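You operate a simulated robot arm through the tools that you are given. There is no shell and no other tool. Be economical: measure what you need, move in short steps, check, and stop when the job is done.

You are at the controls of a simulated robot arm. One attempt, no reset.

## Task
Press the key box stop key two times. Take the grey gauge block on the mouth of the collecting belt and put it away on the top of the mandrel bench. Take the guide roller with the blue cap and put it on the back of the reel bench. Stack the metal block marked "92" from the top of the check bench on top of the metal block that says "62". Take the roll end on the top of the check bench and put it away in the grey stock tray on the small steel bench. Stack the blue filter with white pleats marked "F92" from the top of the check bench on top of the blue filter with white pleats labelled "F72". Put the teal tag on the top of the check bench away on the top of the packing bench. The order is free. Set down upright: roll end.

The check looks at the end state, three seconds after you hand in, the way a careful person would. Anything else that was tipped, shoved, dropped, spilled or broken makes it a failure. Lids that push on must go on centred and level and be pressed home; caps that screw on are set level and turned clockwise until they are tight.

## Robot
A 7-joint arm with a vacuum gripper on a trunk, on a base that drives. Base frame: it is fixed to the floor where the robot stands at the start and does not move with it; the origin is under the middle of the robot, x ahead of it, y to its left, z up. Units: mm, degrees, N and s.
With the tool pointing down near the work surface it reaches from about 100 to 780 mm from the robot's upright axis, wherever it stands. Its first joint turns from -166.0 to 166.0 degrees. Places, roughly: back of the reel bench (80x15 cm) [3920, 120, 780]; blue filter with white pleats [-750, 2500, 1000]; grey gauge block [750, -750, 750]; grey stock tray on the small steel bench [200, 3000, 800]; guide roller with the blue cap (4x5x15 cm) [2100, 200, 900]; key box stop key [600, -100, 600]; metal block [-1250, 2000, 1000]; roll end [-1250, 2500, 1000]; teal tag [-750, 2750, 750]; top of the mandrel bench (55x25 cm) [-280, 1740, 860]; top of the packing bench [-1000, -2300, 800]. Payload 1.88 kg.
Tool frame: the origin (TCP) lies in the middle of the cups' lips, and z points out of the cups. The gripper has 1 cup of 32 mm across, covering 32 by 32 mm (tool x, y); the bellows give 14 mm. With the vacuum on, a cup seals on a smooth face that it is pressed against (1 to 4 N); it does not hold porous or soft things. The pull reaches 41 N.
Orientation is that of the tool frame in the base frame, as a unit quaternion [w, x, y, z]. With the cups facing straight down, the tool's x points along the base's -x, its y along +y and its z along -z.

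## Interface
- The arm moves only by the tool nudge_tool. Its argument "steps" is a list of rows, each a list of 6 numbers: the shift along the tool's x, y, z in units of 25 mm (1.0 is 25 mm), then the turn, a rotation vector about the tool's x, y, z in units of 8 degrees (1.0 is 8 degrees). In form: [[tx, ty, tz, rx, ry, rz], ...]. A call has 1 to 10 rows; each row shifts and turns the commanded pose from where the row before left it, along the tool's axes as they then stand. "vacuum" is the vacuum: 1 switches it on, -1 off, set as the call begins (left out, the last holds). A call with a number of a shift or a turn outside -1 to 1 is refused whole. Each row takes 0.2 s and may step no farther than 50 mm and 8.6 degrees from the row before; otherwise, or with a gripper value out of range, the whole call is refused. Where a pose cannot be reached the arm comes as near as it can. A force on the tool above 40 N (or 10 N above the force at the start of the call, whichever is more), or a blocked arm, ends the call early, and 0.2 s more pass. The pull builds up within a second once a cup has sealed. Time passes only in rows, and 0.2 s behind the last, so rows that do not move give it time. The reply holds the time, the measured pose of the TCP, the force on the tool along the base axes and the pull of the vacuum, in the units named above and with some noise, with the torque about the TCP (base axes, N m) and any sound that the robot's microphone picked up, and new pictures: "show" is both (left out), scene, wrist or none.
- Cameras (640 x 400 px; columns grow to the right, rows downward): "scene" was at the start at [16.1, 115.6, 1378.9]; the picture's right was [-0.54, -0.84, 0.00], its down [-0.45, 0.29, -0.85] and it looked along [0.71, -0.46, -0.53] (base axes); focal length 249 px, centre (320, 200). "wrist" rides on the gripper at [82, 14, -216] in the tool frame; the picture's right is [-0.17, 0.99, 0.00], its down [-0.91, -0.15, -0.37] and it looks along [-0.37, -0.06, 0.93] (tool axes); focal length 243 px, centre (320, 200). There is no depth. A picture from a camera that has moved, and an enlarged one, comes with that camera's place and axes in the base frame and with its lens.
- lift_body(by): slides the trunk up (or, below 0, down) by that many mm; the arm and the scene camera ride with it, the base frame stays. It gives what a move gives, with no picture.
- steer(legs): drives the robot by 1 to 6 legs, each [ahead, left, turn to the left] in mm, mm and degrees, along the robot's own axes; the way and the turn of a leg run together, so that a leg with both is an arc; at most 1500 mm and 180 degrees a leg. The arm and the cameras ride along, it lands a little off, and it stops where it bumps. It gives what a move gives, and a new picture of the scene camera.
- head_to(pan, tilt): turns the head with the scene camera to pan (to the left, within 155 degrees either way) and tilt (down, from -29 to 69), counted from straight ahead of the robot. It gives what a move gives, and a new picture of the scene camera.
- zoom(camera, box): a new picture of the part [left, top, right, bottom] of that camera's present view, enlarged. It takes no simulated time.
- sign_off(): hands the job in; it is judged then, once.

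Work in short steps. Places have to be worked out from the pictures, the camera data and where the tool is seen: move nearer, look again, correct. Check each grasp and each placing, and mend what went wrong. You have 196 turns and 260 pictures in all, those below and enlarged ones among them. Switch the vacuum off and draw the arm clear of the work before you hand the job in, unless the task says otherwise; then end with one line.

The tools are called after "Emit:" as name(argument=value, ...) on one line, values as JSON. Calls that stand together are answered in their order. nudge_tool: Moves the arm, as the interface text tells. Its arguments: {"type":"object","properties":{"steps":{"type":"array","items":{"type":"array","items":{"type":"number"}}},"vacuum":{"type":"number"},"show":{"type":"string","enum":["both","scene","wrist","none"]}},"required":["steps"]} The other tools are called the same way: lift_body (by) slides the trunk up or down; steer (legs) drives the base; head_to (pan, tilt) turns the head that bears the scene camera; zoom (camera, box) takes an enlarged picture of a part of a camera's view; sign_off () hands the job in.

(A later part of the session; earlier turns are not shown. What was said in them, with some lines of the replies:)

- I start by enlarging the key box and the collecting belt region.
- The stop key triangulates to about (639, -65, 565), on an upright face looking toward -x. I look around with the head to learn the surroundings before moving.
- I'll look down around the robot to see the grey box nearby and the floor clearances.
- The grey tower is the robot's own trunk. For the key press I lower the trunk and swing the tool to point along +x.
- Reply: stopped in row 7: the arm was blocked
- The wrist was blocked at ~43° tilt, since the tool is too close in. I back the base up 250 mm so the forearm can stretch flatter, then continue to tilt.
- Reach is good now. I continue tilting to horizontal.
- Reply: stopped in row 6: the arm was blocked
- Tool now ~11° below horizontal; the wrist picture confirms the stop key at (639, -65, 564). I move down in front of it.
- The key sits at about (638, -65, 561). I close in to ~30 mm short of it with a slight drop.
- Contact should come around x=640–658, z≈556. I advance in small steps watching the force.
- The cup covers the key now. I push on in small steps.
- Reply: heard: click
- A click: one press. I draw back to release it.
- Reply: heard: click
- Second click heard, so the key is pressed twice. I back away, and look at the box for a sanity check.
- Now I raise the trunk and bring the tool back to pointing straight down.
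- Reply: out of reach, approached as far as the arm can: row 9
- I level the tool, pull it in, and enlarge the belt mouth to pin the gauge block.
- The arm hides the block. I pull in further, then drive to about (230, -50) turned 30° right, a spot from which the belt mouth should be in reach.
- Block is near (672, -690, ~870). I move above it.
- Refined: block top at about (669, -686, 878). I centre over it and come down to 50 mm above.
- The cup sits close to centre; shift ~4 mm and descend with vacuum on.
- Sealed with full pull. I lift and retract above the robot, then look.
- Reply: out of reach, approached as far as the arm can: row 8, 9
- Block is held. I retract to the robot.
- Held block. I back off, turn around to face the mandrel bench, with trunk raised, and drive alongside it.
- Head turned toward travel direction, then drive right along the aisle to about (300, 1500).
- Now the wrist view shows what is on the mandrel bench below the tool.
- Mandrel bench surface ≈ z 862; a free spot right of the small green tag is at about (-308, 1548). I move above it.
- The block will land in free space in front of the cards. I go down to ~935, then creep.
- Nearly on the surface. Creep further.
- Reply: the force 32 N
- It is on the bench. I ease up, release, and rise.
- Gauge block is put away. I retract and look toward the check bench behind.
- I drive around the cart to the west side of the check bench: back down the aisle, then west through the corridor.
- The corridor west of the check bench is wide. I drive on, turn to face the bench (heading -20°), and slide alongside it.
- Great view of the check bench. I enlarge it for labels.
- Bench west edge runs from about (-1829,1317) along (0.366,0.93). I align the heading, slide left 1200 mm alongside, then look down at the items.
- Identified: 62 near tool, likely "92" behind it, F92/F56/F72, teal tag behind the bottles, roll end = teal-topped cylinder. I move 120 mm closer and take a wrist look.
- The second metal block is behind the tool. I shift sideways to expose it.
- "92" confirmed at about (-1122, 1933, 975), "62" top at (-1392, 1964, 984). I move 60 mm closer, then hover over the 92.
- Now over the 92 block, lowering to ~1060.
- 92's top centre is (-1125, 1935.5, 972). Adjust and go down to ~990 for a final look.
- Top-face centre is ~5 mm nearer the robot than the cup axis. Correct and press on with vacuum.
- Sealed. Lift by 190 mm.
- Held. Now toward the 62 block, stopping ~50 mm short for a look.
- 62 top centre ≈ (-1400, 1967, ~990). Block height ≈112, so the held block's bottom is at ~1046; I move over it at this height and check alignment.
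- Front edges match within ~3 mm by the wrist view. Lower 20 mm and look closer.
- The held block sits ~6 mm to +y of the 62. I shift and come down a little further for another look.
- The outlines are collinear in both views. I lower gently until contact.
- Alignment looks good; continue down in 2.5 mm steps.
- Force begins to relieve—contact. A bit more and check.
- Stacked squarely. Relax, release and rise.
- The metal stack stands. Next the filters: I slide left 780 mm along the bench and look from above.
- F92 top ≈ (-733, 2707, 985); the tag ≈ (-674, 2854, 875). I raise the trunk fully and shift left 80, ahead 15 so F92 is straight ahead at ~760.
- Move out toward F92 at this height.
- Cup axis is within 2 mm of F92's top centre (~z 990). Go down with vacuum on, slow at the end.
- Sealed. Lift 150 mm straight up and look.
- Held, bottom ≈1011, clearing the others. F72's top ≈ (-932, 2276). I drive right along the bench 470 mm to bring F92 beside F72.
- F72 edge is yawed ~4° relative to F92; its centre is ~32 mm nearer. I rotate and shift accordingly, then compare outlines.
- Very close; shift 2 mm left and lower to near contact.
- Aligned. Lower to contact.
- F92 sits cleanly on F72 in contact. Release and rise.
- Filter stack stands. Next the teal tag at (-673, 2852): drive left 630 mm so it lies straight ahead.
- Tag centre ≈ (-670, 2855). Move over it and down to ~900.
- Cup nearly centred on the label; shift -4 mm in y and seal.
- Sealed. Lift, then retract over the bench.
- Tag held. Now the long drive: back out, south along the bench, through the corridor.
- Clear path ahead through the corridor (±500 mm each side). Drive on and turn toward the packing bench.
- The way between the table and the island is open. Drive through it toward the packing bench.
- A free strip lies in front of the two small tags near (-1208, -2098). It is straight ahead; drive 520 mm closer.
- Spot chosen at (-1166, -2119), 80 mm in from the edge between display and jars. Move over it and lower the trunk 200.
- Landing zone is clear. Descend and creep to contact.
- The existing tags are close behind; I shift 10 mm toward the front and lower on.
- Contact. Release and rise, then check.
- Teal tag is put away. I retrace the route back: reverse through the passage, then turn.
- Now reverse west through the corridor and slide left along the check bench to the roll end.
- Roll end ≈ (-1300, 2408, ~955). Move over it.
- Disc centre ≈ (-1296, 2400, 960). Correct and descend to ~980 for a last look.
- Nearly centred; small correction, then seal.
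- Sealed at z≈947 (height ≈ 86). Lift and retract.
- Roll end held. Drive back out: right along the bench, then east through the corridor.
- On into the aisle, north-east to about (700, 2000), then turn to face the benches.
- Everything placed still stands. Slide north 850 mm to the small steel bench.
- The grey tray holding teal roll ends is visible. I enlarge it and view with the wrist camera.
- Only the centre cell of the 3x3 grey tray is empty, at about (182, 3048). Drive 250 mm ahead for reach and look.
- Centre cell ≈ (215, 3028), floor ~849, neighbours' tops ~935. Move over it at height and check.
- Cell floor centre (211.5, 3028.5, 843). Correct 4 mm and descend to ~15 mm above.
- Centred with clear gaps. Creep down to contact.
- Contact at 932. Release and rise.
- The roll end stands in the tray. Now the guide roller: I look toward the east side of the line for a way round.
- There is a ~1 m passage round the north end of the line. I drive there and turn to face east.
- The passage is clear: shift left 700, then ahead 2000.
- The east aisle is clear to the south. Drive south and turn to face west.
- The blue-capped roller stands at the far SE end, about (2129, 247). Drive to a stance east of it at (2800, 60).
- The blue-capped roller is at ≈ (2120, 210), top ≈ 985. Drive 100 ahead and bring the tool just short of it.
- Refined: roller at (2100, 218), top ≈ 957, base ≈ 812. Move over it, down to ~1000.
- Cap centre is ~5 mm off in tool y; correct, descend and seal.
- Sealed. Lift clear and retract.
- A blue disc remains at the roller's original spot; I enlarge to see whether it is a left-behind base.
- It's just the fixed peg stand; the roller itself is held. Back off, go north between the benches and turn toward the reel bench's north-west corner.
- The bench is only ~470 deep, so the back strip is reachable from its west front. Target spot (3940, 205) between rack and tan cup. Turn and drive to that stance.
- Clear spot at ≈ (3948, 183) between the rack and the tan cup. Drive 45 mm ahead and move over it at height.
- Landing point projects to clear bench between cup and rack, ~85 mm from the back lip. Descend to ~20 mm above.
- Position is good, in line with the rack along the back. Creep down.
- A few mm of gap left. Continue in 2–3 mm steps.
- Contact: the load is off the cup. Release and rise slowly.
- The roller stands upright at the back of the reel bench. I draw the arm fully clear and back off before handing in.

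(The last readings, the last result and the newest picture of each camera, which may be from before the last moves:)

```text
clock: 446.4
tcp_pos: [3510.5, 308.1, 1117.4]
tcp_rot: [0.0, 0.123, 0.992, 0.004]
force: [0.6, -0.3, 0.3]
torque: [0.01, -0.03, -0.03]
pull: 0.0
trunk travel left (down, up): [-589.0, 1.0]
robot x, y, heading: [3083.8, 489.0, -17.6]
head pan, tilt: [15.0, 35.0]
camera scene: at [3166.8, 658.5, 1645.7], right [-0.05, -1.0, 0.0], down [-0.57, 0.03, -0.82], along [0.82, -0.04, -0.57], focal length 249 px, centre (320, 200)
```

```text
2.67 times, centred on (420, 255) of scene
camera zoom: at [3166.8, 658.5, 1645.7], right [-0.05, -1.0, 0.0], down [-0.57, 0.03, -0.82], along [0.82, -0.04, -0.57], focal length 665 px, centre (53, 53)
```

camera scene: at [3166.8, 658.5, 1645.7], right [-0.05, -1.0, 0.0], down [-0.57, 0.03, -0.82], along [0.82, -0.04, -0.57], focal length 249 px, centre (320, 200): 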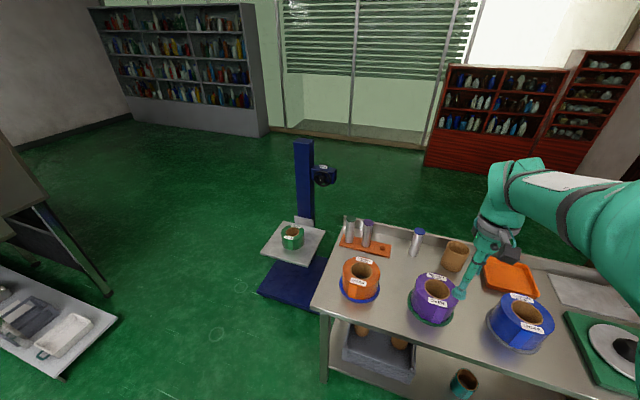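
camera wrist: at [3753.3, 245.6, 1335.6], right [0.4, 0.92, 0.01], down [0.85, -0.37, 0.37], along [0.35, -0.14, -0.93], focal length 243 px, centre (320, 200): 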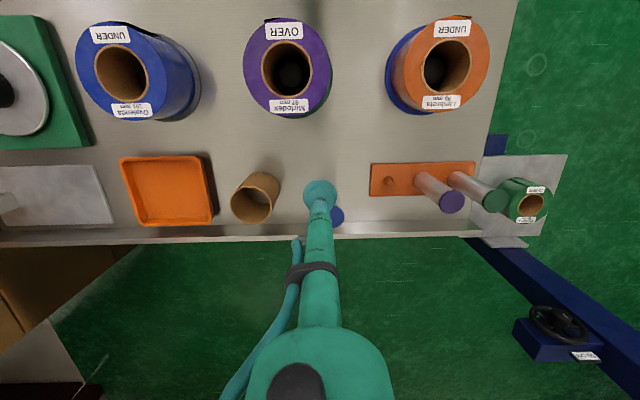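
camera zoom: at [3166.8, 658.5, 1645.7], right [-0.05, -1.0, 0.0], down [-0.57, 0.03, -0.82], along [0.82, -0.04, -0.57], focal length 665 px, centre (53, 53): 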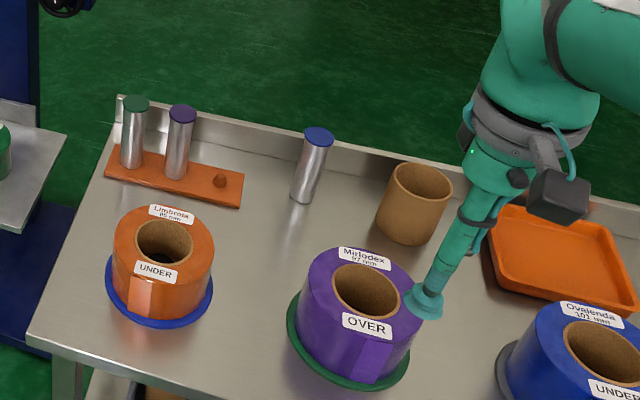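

Everything is in place, the vacuum is off and the arm is clear; I hand the job in.

Emit:
sign_off()

```text
The job is handed in.
```

All seven parts of the job are done and handed in: the stop key gave a click on each of its two presses, and I checked every placed or stacked item by camera after letting go of it.
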